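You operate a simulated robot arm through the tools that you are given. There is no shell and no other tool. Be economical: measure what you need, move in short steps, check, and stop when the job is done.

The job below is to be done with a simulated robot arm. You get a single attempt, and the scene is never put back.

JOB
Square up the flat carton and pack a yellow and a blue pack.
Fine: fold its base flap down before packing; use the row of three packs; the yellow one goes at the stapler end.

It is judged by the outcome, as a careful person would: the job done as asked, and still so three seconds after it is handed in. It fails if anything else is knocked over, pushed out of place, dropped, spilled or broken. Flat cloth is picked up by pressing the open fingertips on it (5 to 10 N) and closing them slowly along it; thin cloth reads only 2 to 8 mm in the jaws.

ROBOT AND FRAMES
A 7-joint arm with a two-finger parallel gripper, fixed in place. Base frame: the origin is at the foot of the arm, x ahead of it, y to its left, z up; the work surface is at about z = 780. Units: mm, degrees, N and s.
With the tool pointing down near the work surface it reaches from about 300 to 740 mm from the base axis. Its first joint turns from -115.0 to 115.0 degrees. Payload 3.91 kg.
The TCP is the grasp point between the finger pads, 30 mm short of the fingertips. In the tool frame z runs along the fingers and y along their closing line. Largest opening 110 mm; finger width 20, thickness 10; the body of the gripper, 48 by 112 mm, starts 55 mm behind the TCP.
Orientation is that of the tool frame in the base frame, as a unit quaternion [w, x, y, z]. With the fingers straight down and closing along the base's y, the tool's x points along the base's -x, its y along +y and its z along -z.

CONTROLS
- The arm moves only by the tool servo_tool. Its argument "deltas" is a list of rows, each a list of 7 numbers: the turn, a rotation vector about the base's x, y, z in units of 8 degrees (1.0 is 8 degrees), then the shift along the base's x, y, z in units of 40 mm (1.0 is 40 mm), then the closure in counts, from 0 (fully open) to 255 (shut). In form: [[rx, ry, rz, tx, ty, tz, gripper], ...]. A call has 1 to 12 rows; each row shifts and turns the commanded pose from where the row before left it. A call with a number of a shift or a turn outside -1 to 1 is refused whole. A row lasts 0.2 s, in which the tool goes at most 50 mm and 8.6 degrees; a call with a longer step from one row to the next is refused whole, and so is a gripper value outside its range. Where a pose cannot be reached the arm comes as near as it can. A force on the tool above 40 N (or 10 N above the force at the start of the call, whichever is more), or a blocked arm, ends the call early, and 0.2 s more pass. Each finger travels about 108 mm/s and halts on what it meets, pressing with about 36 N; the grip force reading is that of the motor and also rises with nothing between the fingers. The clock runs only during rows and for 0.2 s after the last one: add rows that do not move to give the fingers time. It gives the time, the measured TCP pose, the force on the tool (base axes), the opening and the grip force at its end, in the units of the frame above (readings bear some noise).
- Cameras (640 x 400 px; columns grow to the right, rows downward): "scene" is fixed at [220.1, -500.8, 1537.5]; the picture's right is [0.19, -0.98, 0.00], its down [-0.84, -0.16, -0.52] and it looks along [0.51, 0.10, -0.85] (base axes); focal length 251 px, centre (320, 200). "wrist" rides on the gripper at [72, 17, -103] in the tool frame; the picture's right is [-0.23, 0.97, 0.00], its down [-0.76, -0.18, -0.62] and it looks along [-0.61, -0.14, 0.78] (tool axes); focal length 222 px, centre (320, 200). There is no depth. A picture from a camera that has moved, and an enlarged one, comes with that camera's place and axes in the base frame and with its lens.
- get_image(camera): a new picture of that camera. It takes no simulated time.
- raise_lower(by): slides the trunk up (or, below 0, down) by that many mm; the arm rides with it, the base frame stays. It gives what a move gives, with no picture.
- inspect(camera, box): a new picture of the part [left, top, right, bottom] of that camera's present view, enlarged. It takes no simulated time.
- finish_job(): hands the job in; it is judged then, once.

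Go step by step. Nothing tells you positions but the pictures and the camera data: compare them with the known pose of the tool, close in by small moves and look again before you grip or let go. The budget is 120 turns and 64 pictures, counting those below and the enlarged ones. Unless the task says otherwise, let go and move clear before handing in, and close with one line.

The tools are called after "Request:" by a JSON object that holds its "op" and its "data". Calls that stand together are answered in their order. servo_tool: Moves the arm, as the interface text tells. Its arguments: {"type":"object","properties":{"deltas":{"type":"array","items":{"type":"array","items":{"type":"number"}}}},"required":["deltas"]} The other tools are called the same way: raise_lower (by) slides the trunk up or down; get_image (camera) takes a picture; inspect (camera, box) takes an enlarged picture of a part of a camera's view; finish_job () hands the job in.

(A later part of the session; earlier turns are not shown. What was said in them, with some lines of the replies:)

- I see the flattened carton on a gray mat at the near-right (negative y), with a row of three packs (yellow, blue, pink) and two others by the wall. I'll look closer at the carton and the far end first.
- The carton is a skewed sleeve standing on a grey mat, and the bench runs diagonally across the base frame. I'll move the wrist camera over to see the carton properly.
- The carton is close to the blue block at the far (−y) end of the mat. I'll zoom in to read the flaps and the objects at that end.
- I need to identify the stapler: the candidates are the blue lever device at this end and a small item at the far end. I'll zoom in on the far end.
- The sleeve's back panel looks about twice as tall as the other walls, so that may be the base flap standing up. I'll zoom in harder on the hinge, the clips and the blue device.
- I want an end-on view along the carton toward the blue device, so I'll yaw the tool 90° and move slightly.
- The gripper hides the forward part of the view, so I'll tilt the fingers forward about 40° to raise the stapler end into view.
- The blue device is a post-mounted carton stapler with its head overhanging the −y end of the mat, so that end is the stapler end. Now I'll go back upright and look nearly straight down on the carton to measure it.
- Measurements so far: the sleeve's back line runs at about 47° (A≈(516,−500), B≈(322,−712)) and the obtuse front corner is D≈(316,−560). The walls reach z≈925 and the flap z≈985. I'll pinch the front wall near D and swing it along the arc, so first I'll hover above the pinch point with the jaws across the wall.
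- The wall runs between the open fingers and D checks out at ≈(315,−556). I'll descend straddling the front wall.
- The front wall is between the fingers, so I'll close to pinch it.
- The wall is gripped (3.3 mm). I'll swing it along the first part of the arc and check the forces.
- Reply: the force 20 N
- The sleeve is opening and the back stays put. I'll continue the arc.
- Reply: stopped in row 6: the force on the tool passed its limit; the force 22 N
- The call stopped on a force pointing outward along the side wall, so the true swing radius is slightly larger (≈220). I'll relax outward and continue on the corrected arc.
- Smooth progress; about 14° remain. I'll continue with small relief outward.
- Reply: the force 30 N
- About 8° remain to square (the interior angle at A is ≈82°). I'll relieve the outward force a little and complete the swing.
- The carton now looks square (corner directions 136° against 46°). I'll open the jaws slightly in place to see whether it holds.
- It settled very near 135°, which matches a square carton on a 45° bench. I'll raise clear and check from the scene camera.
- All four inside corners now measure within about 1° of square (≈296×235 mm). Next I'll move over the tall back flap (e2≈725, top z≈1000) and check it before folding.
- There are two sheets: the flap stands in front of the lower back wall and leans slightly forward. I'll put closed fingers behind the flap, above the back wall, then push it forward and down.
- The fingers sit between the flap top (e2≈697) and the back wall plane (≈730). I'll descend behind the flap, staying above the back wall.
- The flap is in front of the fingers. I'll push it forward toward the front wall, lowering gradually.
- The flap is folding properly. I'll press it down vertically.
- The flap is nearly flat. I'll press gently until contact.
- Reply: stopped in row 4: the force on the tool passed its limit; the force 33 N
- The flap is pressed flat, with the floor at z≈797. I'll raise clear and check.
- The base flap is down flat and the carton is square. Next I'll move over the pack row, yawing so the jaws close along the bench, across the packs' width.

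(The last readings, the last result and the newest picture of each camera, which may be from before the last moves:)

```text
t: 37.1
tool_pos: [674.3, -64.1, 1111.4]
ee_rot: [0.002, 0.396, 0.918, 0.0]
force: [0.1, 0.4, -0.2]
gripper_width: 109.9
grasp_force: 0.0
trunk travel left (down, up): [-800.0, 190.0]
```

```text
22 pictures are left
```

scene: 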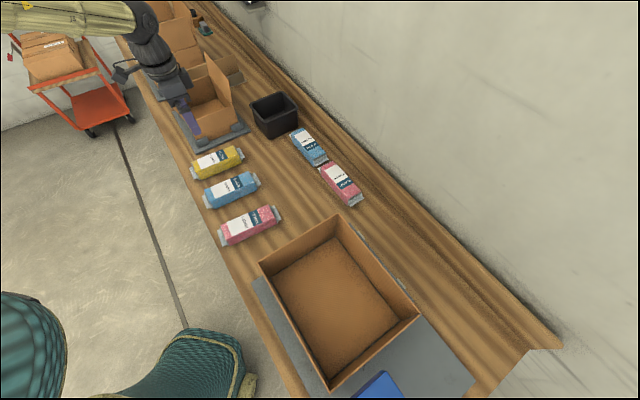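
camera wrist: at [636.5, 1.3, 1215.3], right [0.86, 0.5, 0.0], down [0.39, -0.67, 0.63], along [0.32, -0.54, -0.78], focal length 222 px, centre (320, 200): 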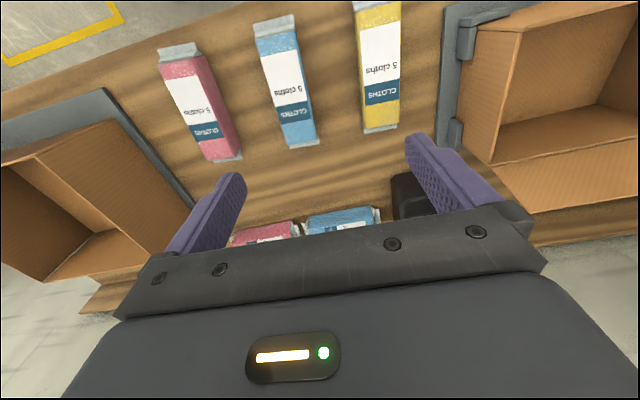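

Yellow's centre is ≈(752,−5) and blue's ≈(645,−99); both lie about 49° off, with widths ≈55 mm. Yellow is at the reach limit, so I'll grip it a bit base-side at about (736,11), hovering first.

Request:
{"op": "servo_tool", "data": {"deltas": [[0, 0, -0.29, 0.31, 0.37, -0.8, 20], [0, 0, 0, 0.31, 0.37, -0.8, 40], [0, 0, 0, 0.31, 0.37, -0.8, 40], [0, 0, 0, 0.31, 0.37, -0.8, 40], [0, 0, 0, 0.31, 0.37, -0.8, 40]]}}

Request:
{"op": "get_image", "data": {"camera": "wrist"}}

```text
t: 38.3
tool_pos: [735.6, 6.0, 950.5]
ee_rot: [0.002, 0.416, 0.91, 0.0]
force: [-0.4, 0.6, 0.2]
gripper_width: 92.8
grasp_force: 0.0
trunk travel left (down, up): [-800.0, 190.0]
```

```text
21 pictures are left
camera wrist: at [699.7, 73.7, 1055.2], right [0.88, 0.47, 0.0], down [0.36, -0.69, 0.63], along [0.29, -0.55, -0.78], focal length 222 px, centre (320, 200)
```

wrist: 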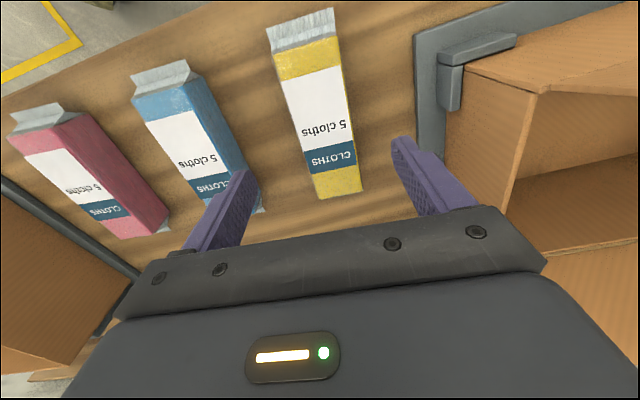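

The jaws are centred on yellow within 2 mm. I'll descend to grip height.

Request:
{"op": "servo_tool", "data": {"deltas": [[0, 0, 0, 0.01, 0.01, -0.8, 40], [0, 0, 0, 0.01, 0.01, -0.8, 40], [0, 0, 0, 0, 0, -0.8, 40], [0, 0, 0, 0, 0, -0.75, 40], [0, 0, 0, 0, 0, 0, 40]]}}

Request:
{"op": "get_image", "data": {"camera": "wrist"}}

```text
t: 39.5
tool_pos: [736.5, 7.5, 826.1]
ee_rot: [0.002, 0.416, 0.91, 0.0]
force: [0.4, 0.0, 0.0]
gripper_width: 92.6
grasp_force: 0.1
trunk travel left (down, up): [-800.0, 190.0]
```

```text
20 pictures are left
camera wrist: at [700.5, 75.1, 930.0], right [0.88, 0.47, 0.0], down [0.36, -0.69, 0.63], along [0.29, -0.55, -0.78], focal length 222 px, centre (320, 200)
```

wrist: 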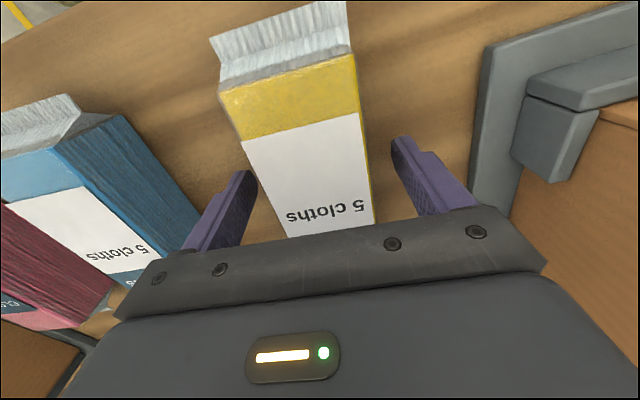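

The fingers straddle the yellow pack. I'll go slightly lower and close on it.

Request:
{"op": "servo_tool", "data": {"deltas": [[0, 0, 0, 0, 0, -0.12, 40], [0, 0, 0, 0, 0, 0, 90], [0, 0, 0, 0, 0, 0, 120], [0, 0, 0, 0, 0, 0, 140], [0, 0, 0, 0, 0, 0, 160], [0, 0, 0, 0, 0, 0, 160]]}}

```text
t: 40.9
tool_pos: [735.4, 7.7, 820.5]
ee_rot: [0.002, 0.415, 0.91, 0.001]
force: [-0.3, 0.6, -0.2]
gripper_width: 59.2
grasp_force: 36.4
trunk travel left (down, up): [-800.0, 190.0]
```

Yellow is gripped (59 mm, 36 N). I'll lift it slowly.

Request:
{"op": "servo_tool", "data": {"deltas": [[0, 0, 0, 0, 0, 0.3, 180], [0, 0, 0, 0, 0, 0.5, 180], [0, 0, 0, 0, 0, 0.7, 180], [0, 0, 0, 0, 0, 0.8, 180], [0, 0, 0, 0, 0, 0.8, 180], [0, 0, 0, 0, 0, 0.8, 180], [0, 0, 0, 0, 0, 0.8, 180]]}}

Request:
{"op": "get_image", "data": {"camera": "wrist"}}

```text
t: 42.5
tool_pos: [734.6, 10.4, 1009.0]
ee_rot: [0.003, 0.416, 0.91, 0.001]
force: [-0.2, 0.5, -1.0]
gripper_width: 59.3
grasp_force: 36.1
trunk travel left (down, up): [-800.0, 190.0]
```

```text
19 pictures are left
camera wrist: at [698.8, 77.0, 1112.9], right [0.88, 0.47, 0.0], down [0.36, -0.69, 0.63], along [0.29, -0.55, -0.78], focal length 222 px, centre (320, 200)
```

wrist: 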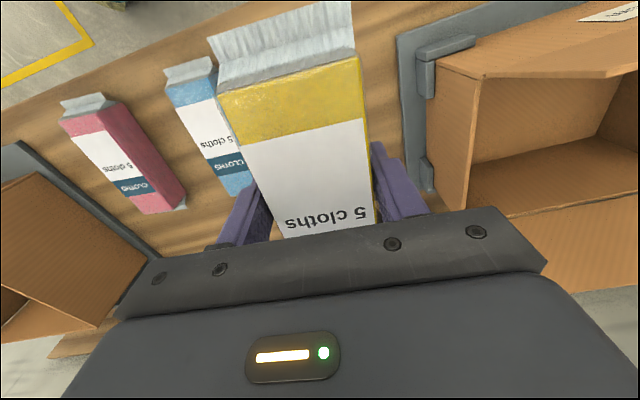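

Yellow is held firmly. I'll carry it over the carton toward the stapler-end half, aligning its yaw with the carton.

Request:
{"op": "servo_tool", "data": {"deltas": [[0, 0, 0.1, -0.4, -0.5, 0.3, 180], [0, 0, 0.1, -0.6, -0.78, 0.2, 180], [0, 0, 0.1, -0.6, -0.78, 0.2, 180], [0, 0, 0.1, -0.6, -0.78, 0.2, 180], [0, 0, 0.1, -0.6, -0.78, 0.2, 180], [0, 0, 0.1, -0.6, -0.78, 0.2, 180], [0, 0, 0, -0.6, -0.78, 0, 180], [0, 0, 0, -0.6, -0.78, 0, 180], [0, 0, 0, -0.6, -0.78, 0, 180], [0, 0, 0, -0.6, -0.78, 0, 180]]}}

Request:
{"op": "servo_tool", "data": {"deltas": [[0, 0, 0, -0.6, -0.78, 0, 180], [0, 0, 0, -0.6, -0.78, 0, 180], [0, 0, 0, -0.6, -0.78, 0, 180], [0, 0, 0, -0.6, -0.78, 0, 180], [0, 0, 0, -0.6, -0.78, 0, 180], [0, 0, 0, -0.6, -0.78, 0, 180], [0, 0, 0, -0.6, -0.78, 0, 180], [0, 0, 0, -0.6, -0.78, 0, 180], [0, 0, 0, 0, 0, 0, 180]]}}

Request:
{"op": "get_image", "data": {"camera": "wrist"}}

```text
t: 44.7
tool_pos: [504.0, -291.5, 1057.9]
ee_rot: [0.002, 0.376, 0.927, 0.001]
force: [0.0, -0.8, -0.2]
gripper_width: 59.4
grasp_force: 36.0
trunk travel left (down, up): [-800.0, 190.0]
```

```text
t: 46.7
tool_pos: [309.8, -543.9, 1062.3]
ee_rot: [0.002, 0.376, 0.927, 0.0]
force: [-0.3, -1.0, -0.9]
gripper_width: 59.1
grasp_force: 35.5
trunk travel left (down, up): [-800.0, 190.0]
```

```text
18 pictures are left
camera wrist: at [269.6, -479.2, 1166.3], right [0.84, 0.54, 0.0], down [0.42, -0.66, 0.63], along [0.34, -0.53, -0.78], focal length 222 px, centre (320, 200)
```

wrist: 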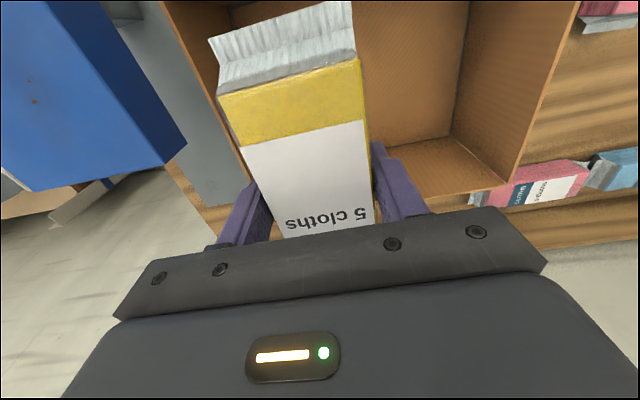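

The pack is aligned over the stapler-end half. I'll shift slightly and descend into the carton.

Request:
{"op": "servo_tool", "data": {"deltas": [[0, 0, 0, -0.17, -0.18, -0.8, 180], [0, 0, 0, 0, 0, -0.9, 180], [0, 0, 0, 0, 0, -0.9, 180], [0, 0, 0, 0, 0, -0.9, 180], [0, 0, 0, 0, 0, -0.7, 180], [0, 0, 0, 0, 0, -0.5, 180], [0, 0, 0, 0, 0, -0.4, 180]]}}

Request:
{"op": "get_image", "data": {"camera": "wrist"}}

Request:
{"op": "get_image", "data": {"camera": "scene"}}

```text
t: 48.3
tool_pos: [304.7, -548.6, 854.4]
ee_rot: [0.001, 0.377, 0.926, 0.001]
force: [-1.0, -0.7, -1.2]
gripper_width: 59.2
grasp_force: 36.4
trunk travel left (down, up): [-800.0, 190.0]
```

```text
17 pictures are left
camera wrist: at [264.5, -483.6, 959.5], right [0.84, 0.54, 0.0], down [0.42, -0.66, 0.62], along [0.34, -0.53, -0.78], focal length 222 px, centre (320, 200)
```

wrist: 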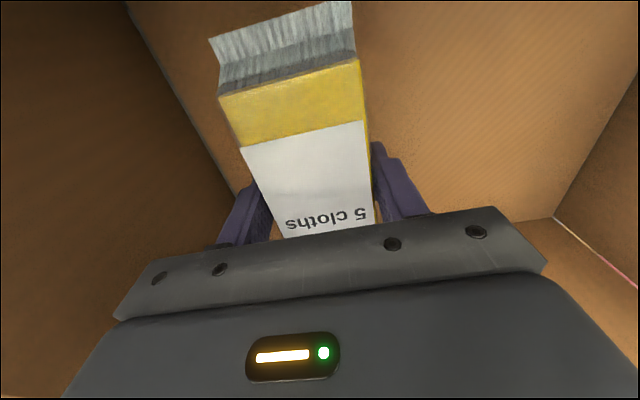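

```text
16 pictures are left
```

scene: 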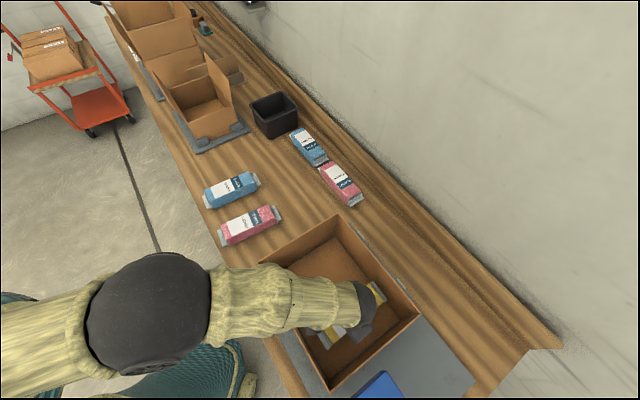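

The pack is inside and clear of the walls. I'll lower until it touches the base.

Request:
{"op": "servo_tool", "data": {"deltas": [[0, 0, 0, 0, 0, -0.15, 180], [0, 0, 0, 0, 0, -0.1, 180], [0, 0, 0, 0, 0, -0.08, 180], [0, 0, 0, 0, 0, -0.05, 180]]}}

```text
t: 49.3
tool_pos: [305.9, -549.0, 840.9]
ee_rot: [0.002, 0.377, 0.926, 0.0]
force: [-0.4, 0.2, -1.3]
gripper_width: 59.2
grasp_force: 36.3
trunk travel left (down, up): [-800.0, 190.0]
```

Request:
{"op": "servo_tool", "data": {"deltas": [[0, 0, 0, 0, 0, -0.06, 180], [0, 0, 0, 0, 0, -0.06, 180], [0, 0, 0, 0, 0, -0.05, 180]]}}

```text
t: 50.1
tool_pos: [304.7, -548.2, 837.0]
ee_rot: [0.004, 0.377, 0.926, -0.002]
force: [-1.4, 2.4, 19.1]
gripper_width: 59.2
grasp_force: 35.4
trunk travel left (down, up): [-800.0, 190.0]
```

The pack touched down (19 N upward). I'll ease off, release and lift straight out.

Request:
{"op": "servo_tool", "data": {"deltas": [[0, 0, 0, 0, 0, 0.05, 160], [0, 0, 0, 0, 0, 0, 120], [0, 0, 0, 0, 0, 0, 90], [0, 0, 0, 0, 0, 0, 70], [0, 0, 0, 0, 0, 0, 70], [0, 0, 0, 0, 0, 0.3, 70], [0, 0, 0, 0, 0, 0.7, 70], [0, 0, 0, 0, 0, 1, 70], [0, 0, 0, 0, 0, 1, 70], [0, 0, 0, 0, 0, 1, 70], [0, 0, 0, 0, 0, 1, 70], [0, 0, 0, 0, 0, 1, 70]]}}

Request:
{"op": "get_image", "data": {"camera": "wrist"}}

```text
t: 52.7
tool_pos: [306.6, -547.0, 1078.1]
ee_rot: [0.002, 0.377, 0.926, 0.0]
force: [-0.2, 0.1, 0.5]
gripper_width: 79.7
grasp_force: 0.1
trunk travel left (down, up): [-800.0, 190.0]
```

```text
15 pictures are left
camera wrist: at [265.0, -482.6, 1182.2], right [0.84, 0.54, 0.0], down [0.42, -0.66, 0.62], along [0.34, -0.53, -0.78], focal length 222 px, centre (320, 200)
```

wrist: 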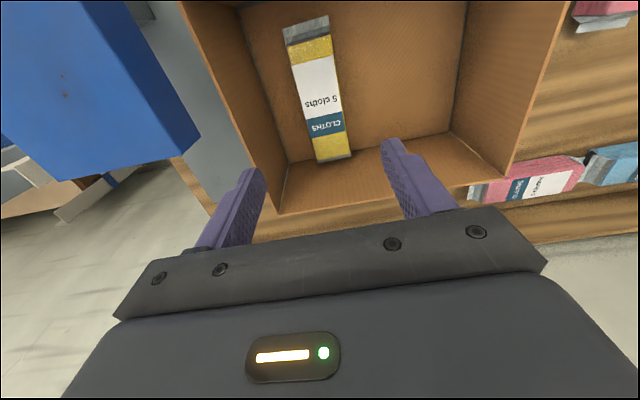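

Yellow sits neatly at the stapler end. Next I'll get the blue pack from the row of three.

Request:
{"op": "servo_tool", "data": {"deltas": [[0, 0, 0, 0.66, 0.93, 0, 50], [0, 0, 0, 0.66, 0.93, 0, 40], [0, 0, -0.1, 0.66, 0.93, 0, 40], [0, 0, -0.1, 0.66, 0.93, 0, 40], [0, 0, -0.1, 0.66, 0.93, 0, 40], [0, 0, -0.1, 0.66, 0.93, 0, 40], [0, 0, -0.1, 0.66, 0.93, 0, 40], [0, 0, -0.1, 0.66, 0.93, 0, 40], [0, 0, -0.07, 0.66, 0.93, 0, 40], [0, 0, 0, 0.66, 0.93, 0, 40], [0, 0, 0, 0.66, 0.93, 0, 40], [0, 0, 0, 0.66, 0.93, 0, 40]]}}

Request:
{"op": "servo_tool", "data": {"deltas": [[0, 0, 0, 0.15, 0.16, -0.6, 40], [0, 0, 0, 0.14, 0.16, -0.8, 40], [0, 0, 0, 0, 0, -0.9, 40], [0, 0, 0, 0, 0, -0.9, 40], [0, 0, 0, 0, 0, 0, 40]]}}

Request:
{"op": "get_image", "data": {"camera": "wrist"}}

```text
t: 55.3
tool_pos: [623.4, -101.8, 1075.2]
ee_rot: [0.001, 0.419, 0.908, -0.001]
force: [0.7, -0.8, -0.7]
gripper_width: 92.7
grasp_force: 0.1
trunk travel left (down, up): [-800.0, 190.0]
```

```text
t: 56.5
tool_pos: [630.9, -89.2, 947.7]
ee_rot: [0.002, 0.419, 0.908, 0.0]
force: [-0.3, 0.5, -1.1]
gripper_width: 92.7
grasp_force: 0.1
trunk travel left (down, up): [-800.0, 190.0]
```

```text
14 pictures are left
camera wrist: at [597.6, -21.9, 1051.0], right [0.89, 0.46, 0.0], down [0.36, -0.69, 0.63], along [0.29, -0.56, -0.78], focal length 222 px, centre (320, 200)
```

wrist: 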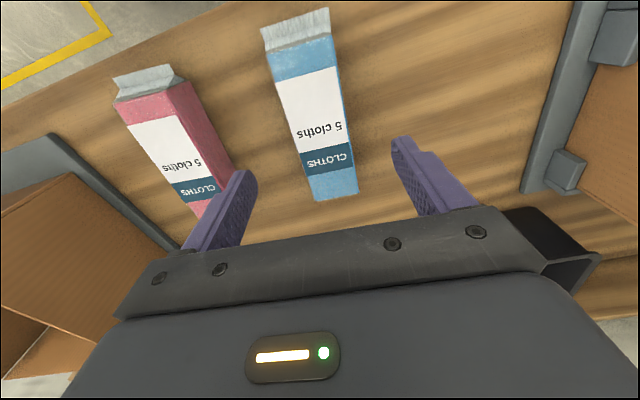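

The jaws are centred on blue within about 2 mm. I'll descend and grip.

Request:
{"op": "servo_tool", "data": {"deltas": [[0, 0, 0, 0, 0, -0.8, 40], [0, 0, 0, 0, 0, -0.8, 40], [0, 0, 0, 0, 0, -0.8, 40], [0, 0, 0, 0, 0, -0.75, 40], [0, 0, 0, 0, 0, 0, 40], [0, 0, 0, 0, 0, 0, 90], [0, 0, 0, 0, 0, 0, 120], [0, 0, 0, 0, 0, 0, 140], [0, 0, 0, 0, 0, 0, 160], [0, 0, 0, 0, 0, 0, 180]]}}

Request:
{"op": "get_image", "data": {"camera": "wrist"}}

```text
t: 58.7
tool_pos: [633.1, -89.3, 821.7]
ee_rot: [0.002, 0.42, 0.908, 0.0]
force: [0.1, 0.1, -0.7]
gripper_width: 59.2
grasp_force: 35.9
trunk travel left (down, up): [-800.0, 190.0]
```

```text
13 pictures are left
camera wrist: at [598.8, -20.5, 926.2], right [0.89, 0.46, 0.0], down [0.36, -0.69, 0.63], along [0.29, -0.56, -0.78], focal length 222 px, centre (320, 200)
```

wrist: 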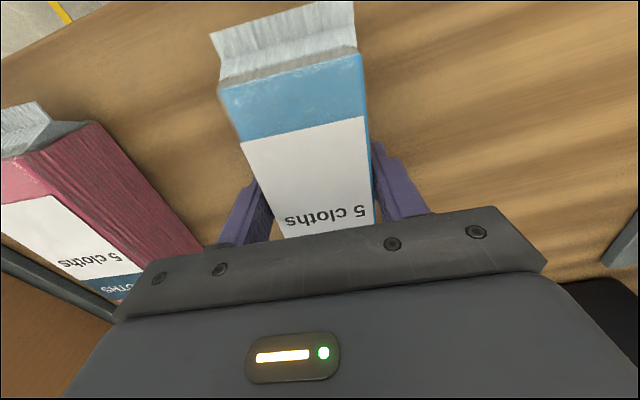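

Blue is gripped (59 mm). I'll lift and carry it to the other half of the carton.

Request:
{"op": "servo_tool", "data": {"deltas": [[0, 0, 0, 0, 0, 0.3, 180], [0, 0, 0, 0, 0, 0.6, 180], [0, 0, 0, 0, 0, 0.8, 180], [0, 0, 0, 0, 0, 0.9, 180], [0, 0, 0, 0, 0, 0.9, 180], [0, 0, 0, 0, 0, 0.9, 180], [0, 0, 0, 0, 0, 0.9, 180], [0, 0, 0, 0, 0, 0.65, 180]]}}

Request:
{"op": "servo_tool", "data": {"deltas": [[0, 0, 0.065, -0.4, -0.6, 0, 180], [0, 0, 0.065, -0.583, -0.908, 0, 180], [0, 0, 0.07, -0.583, -0.908, 0, 180], [0, 0, 0.07, -0.583, -0.908, 0, 180], [0, 0, 0.07, -0.583, -0.908, 0, 180], [0, 0, 0.07, -0.583, -0.908, 0, 180], [0, 0, 0.07, -0.583, -0.908, 0, 180], [0, 0, 0.07, -0.583, -0.908, 0, 180], [0, 0, 0.07, -0.583, -0.908, 0, 180], [0, 0, 0.055, -0.583, -0.908, 0, 180], [0, 0, 0, -0.183, -0.308, 0, 180], [0, 0, 0, 0, 0, 0, 180]]}}

Request:
{"op": "get_image", "data": {"camera": "wrist"}}

```text
t: 60.5
tool_pos: [633.3, -87.6, 1062.1]
ee_rot: [0.002, 0.42, 0.908, 0.0]
force: [-0.6, -1.0, -0.8]
gripper_width: 59.1
grasp_force: 36.1
trunk travel left (down, up): [-800.0, 190.0]
```

```text
t: 63.1
tool_pos: [398.9, -451.8, 1061.3]
ee_rot: [0.002, 0.377, 0.926, 0.0]
force: [-0.2, 1.1, -1.1]
gripper_width: 58.9
grasp_force: 35.8
trunk travel left (down, up): [-800.0, 190.0]
```

```text
12 pictures are left
camera wrist: at [358.3, -387.1, 1165.3], right [0.84, 0.54, 0.0], down [0.42, -0.66, 0.63], along [0.34, -0.53, -0.78], focal length 222 px, centre (320, 200)
```

wrist: 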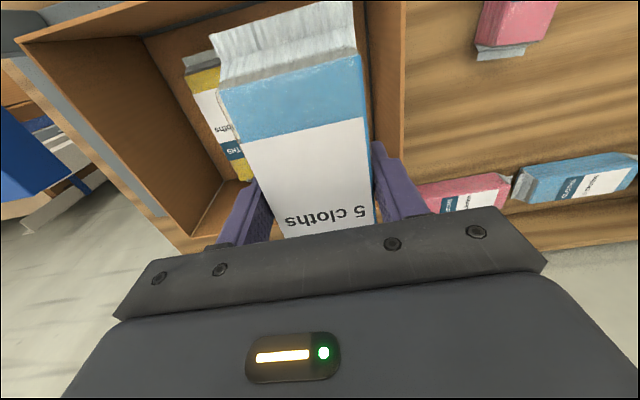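

Blue is aligned over the free half, with clearance to the left wall. I'll descend.

Request:
{"op": "servo_tool", "data": {"deltas": [[0, 0, 0, 0, 0, -0.8, 180], [0, 0, 0, 0, 0, -0.9, 180], [0, 0, 0, 0, 0, -0.9, 180], [0, 0, 0, 0, 0, -0.9, 180], [0, 0, 0, 0, 0, -0.7, 180], [0, 0, 0, 0, 0, -0.5, 180], [0, 0, 0, 0, 0, -0.4, 180], [0, 0, 0, 0, 0, -0.25, 180], [0, 0, 0, 0, 0, -0.1, 180], [0, 0, 0, 0, 0, 0, 180]]}}

Request:
{"op": "servo_tool", "data": {"deltas": [[0, 0, 0, 0, 0, -0.06, 180], [0, 0, 0, 0, 0, -0.04, 180], [0, 0, 0, 0, 0, -0.04, 180]]}}

```text
t: 65.3
tool_pos: [400.0, -451.5, 842.2]
ee_rot: [0.002, 0.376, 0.926, 0.0]
force: [1.1, 0.3, -0.3]
gripper_width: 59.3
grasp_force: 36.0
trunk travel left (down, up): [-800.0, 190.0]
```

```text
t: 66.1
tool_pos: [400.4, -452.5, 838.7]
ee_rot: [0.004, 0.376, 0.927, 0.0]
force: [-1.8, 1.6, 14.9]
gripper_width: 58.8
grasp_force: 36.1
trunk travel left (down, up): [-800.0, 190.0]
```

Blue has touched down. I'll release and lift clear.

Request:
{"op": "servo_tool", "data": {"deltas": [[0, 0, 0, 0, 0, 0.05, 160], [0, 0, 0, 0, 0, 0, 120], [0, 0, 0, 0, 0, 0, 90], [0, 0, 0, 0, 0, 0, 70], [0, 0, 0, 0, 0, 0, 70], [0, 0, 0, 0, 0, 0.3, 70], [0, 0, 0, 0, 0, 0.7, 70], [0, 0, 0, 0, 0, 1, 70], [0, 0, 0, 0, 0, 1, 70], [0, 0, 0, 0, 0, 1, 70], [0, 0, 0, 0, 0, 1, 70], [0, 0, 0, 0, 0, 1, 70]]}}

Request:
{"op": "servo_tool", "data": {"deltas": [[0, 0, 0, 0.2, 0.8, 0.2, 70], [0, 0, 0, 0.2, 0.9, 0.2, 70], [0, 0, 0, 0.2, 0.9, 0.2, 70], [0, 0, 0, 0.2, 0.9, 0.2, 70], [0, 0, 0, 0.2, 0.9, 0.2, 70], [0, 0, 0, 0.2, 0.9, 0.2, 70], [0, 0, 0, 0.2, 0.9, 0.2, 70], [0, 0, 0, 0.2, 0.9, 0.2, 70]]}}

Request:
{"op": "get_image", "data": {"camera": "scene"}}

Request:
{"op": "inspect", "data": {"camera": "scene", "box": [240, 200, 560, 400]}}

```text
t: 68.7
tool_pos: [399.1, -450.1, 1078.7]
ee_rot: [0.002, 0.377, 0.926, 0.001]
force: [-0.5, 0.2, 0.9]
gripper_width: 80.0
grasp_force: 0.1
trunk travel left (down, up): [-800.0, 190.0]
```

```text
t: 70.5
tool_pos: [465.2, -167.9, 1141.3]
ee_rot: [0.002, 0.376, 0.926, -0.001]
force: [0.4, 0.7, 0.4]
gripper_width: 80.0
grasp_force: 0.1
trunk travel left (down, up): [-800.0, 190.0]
```

```text
11 pictures are left
```

scene: 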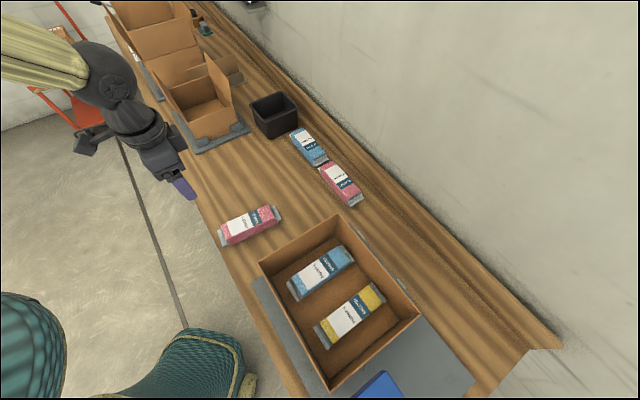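

```text
2.00 times, centred on (400, 300) of scene
camera zoom: at [220.1, -500.8, 1537.5], right [0.19, -0.98, 0.0], down [-0.84, -0.16, -0.52], along [0.51, 0.1, -0.85], focal length 502 px, centre (160, 0)
```

zoom: 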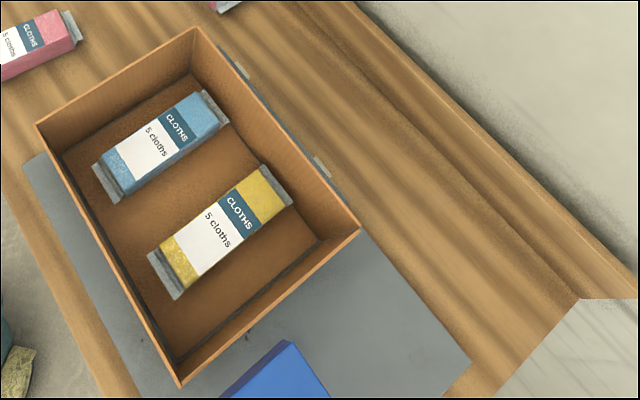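

The carton is square (all corners within about 1°) with the base flap flat, yellow at the stapler end and blue beside it. Nothing else looks disturbed and the arm is clear, so I'm handing in.

Request:
{"op": "finish_job", "data": {}}

```text
The job is handed in.
```

The carton is squared with its base flap folded down, and it holds the yellow pack at the stapler end with the blue pack beside it, both from the row of three.
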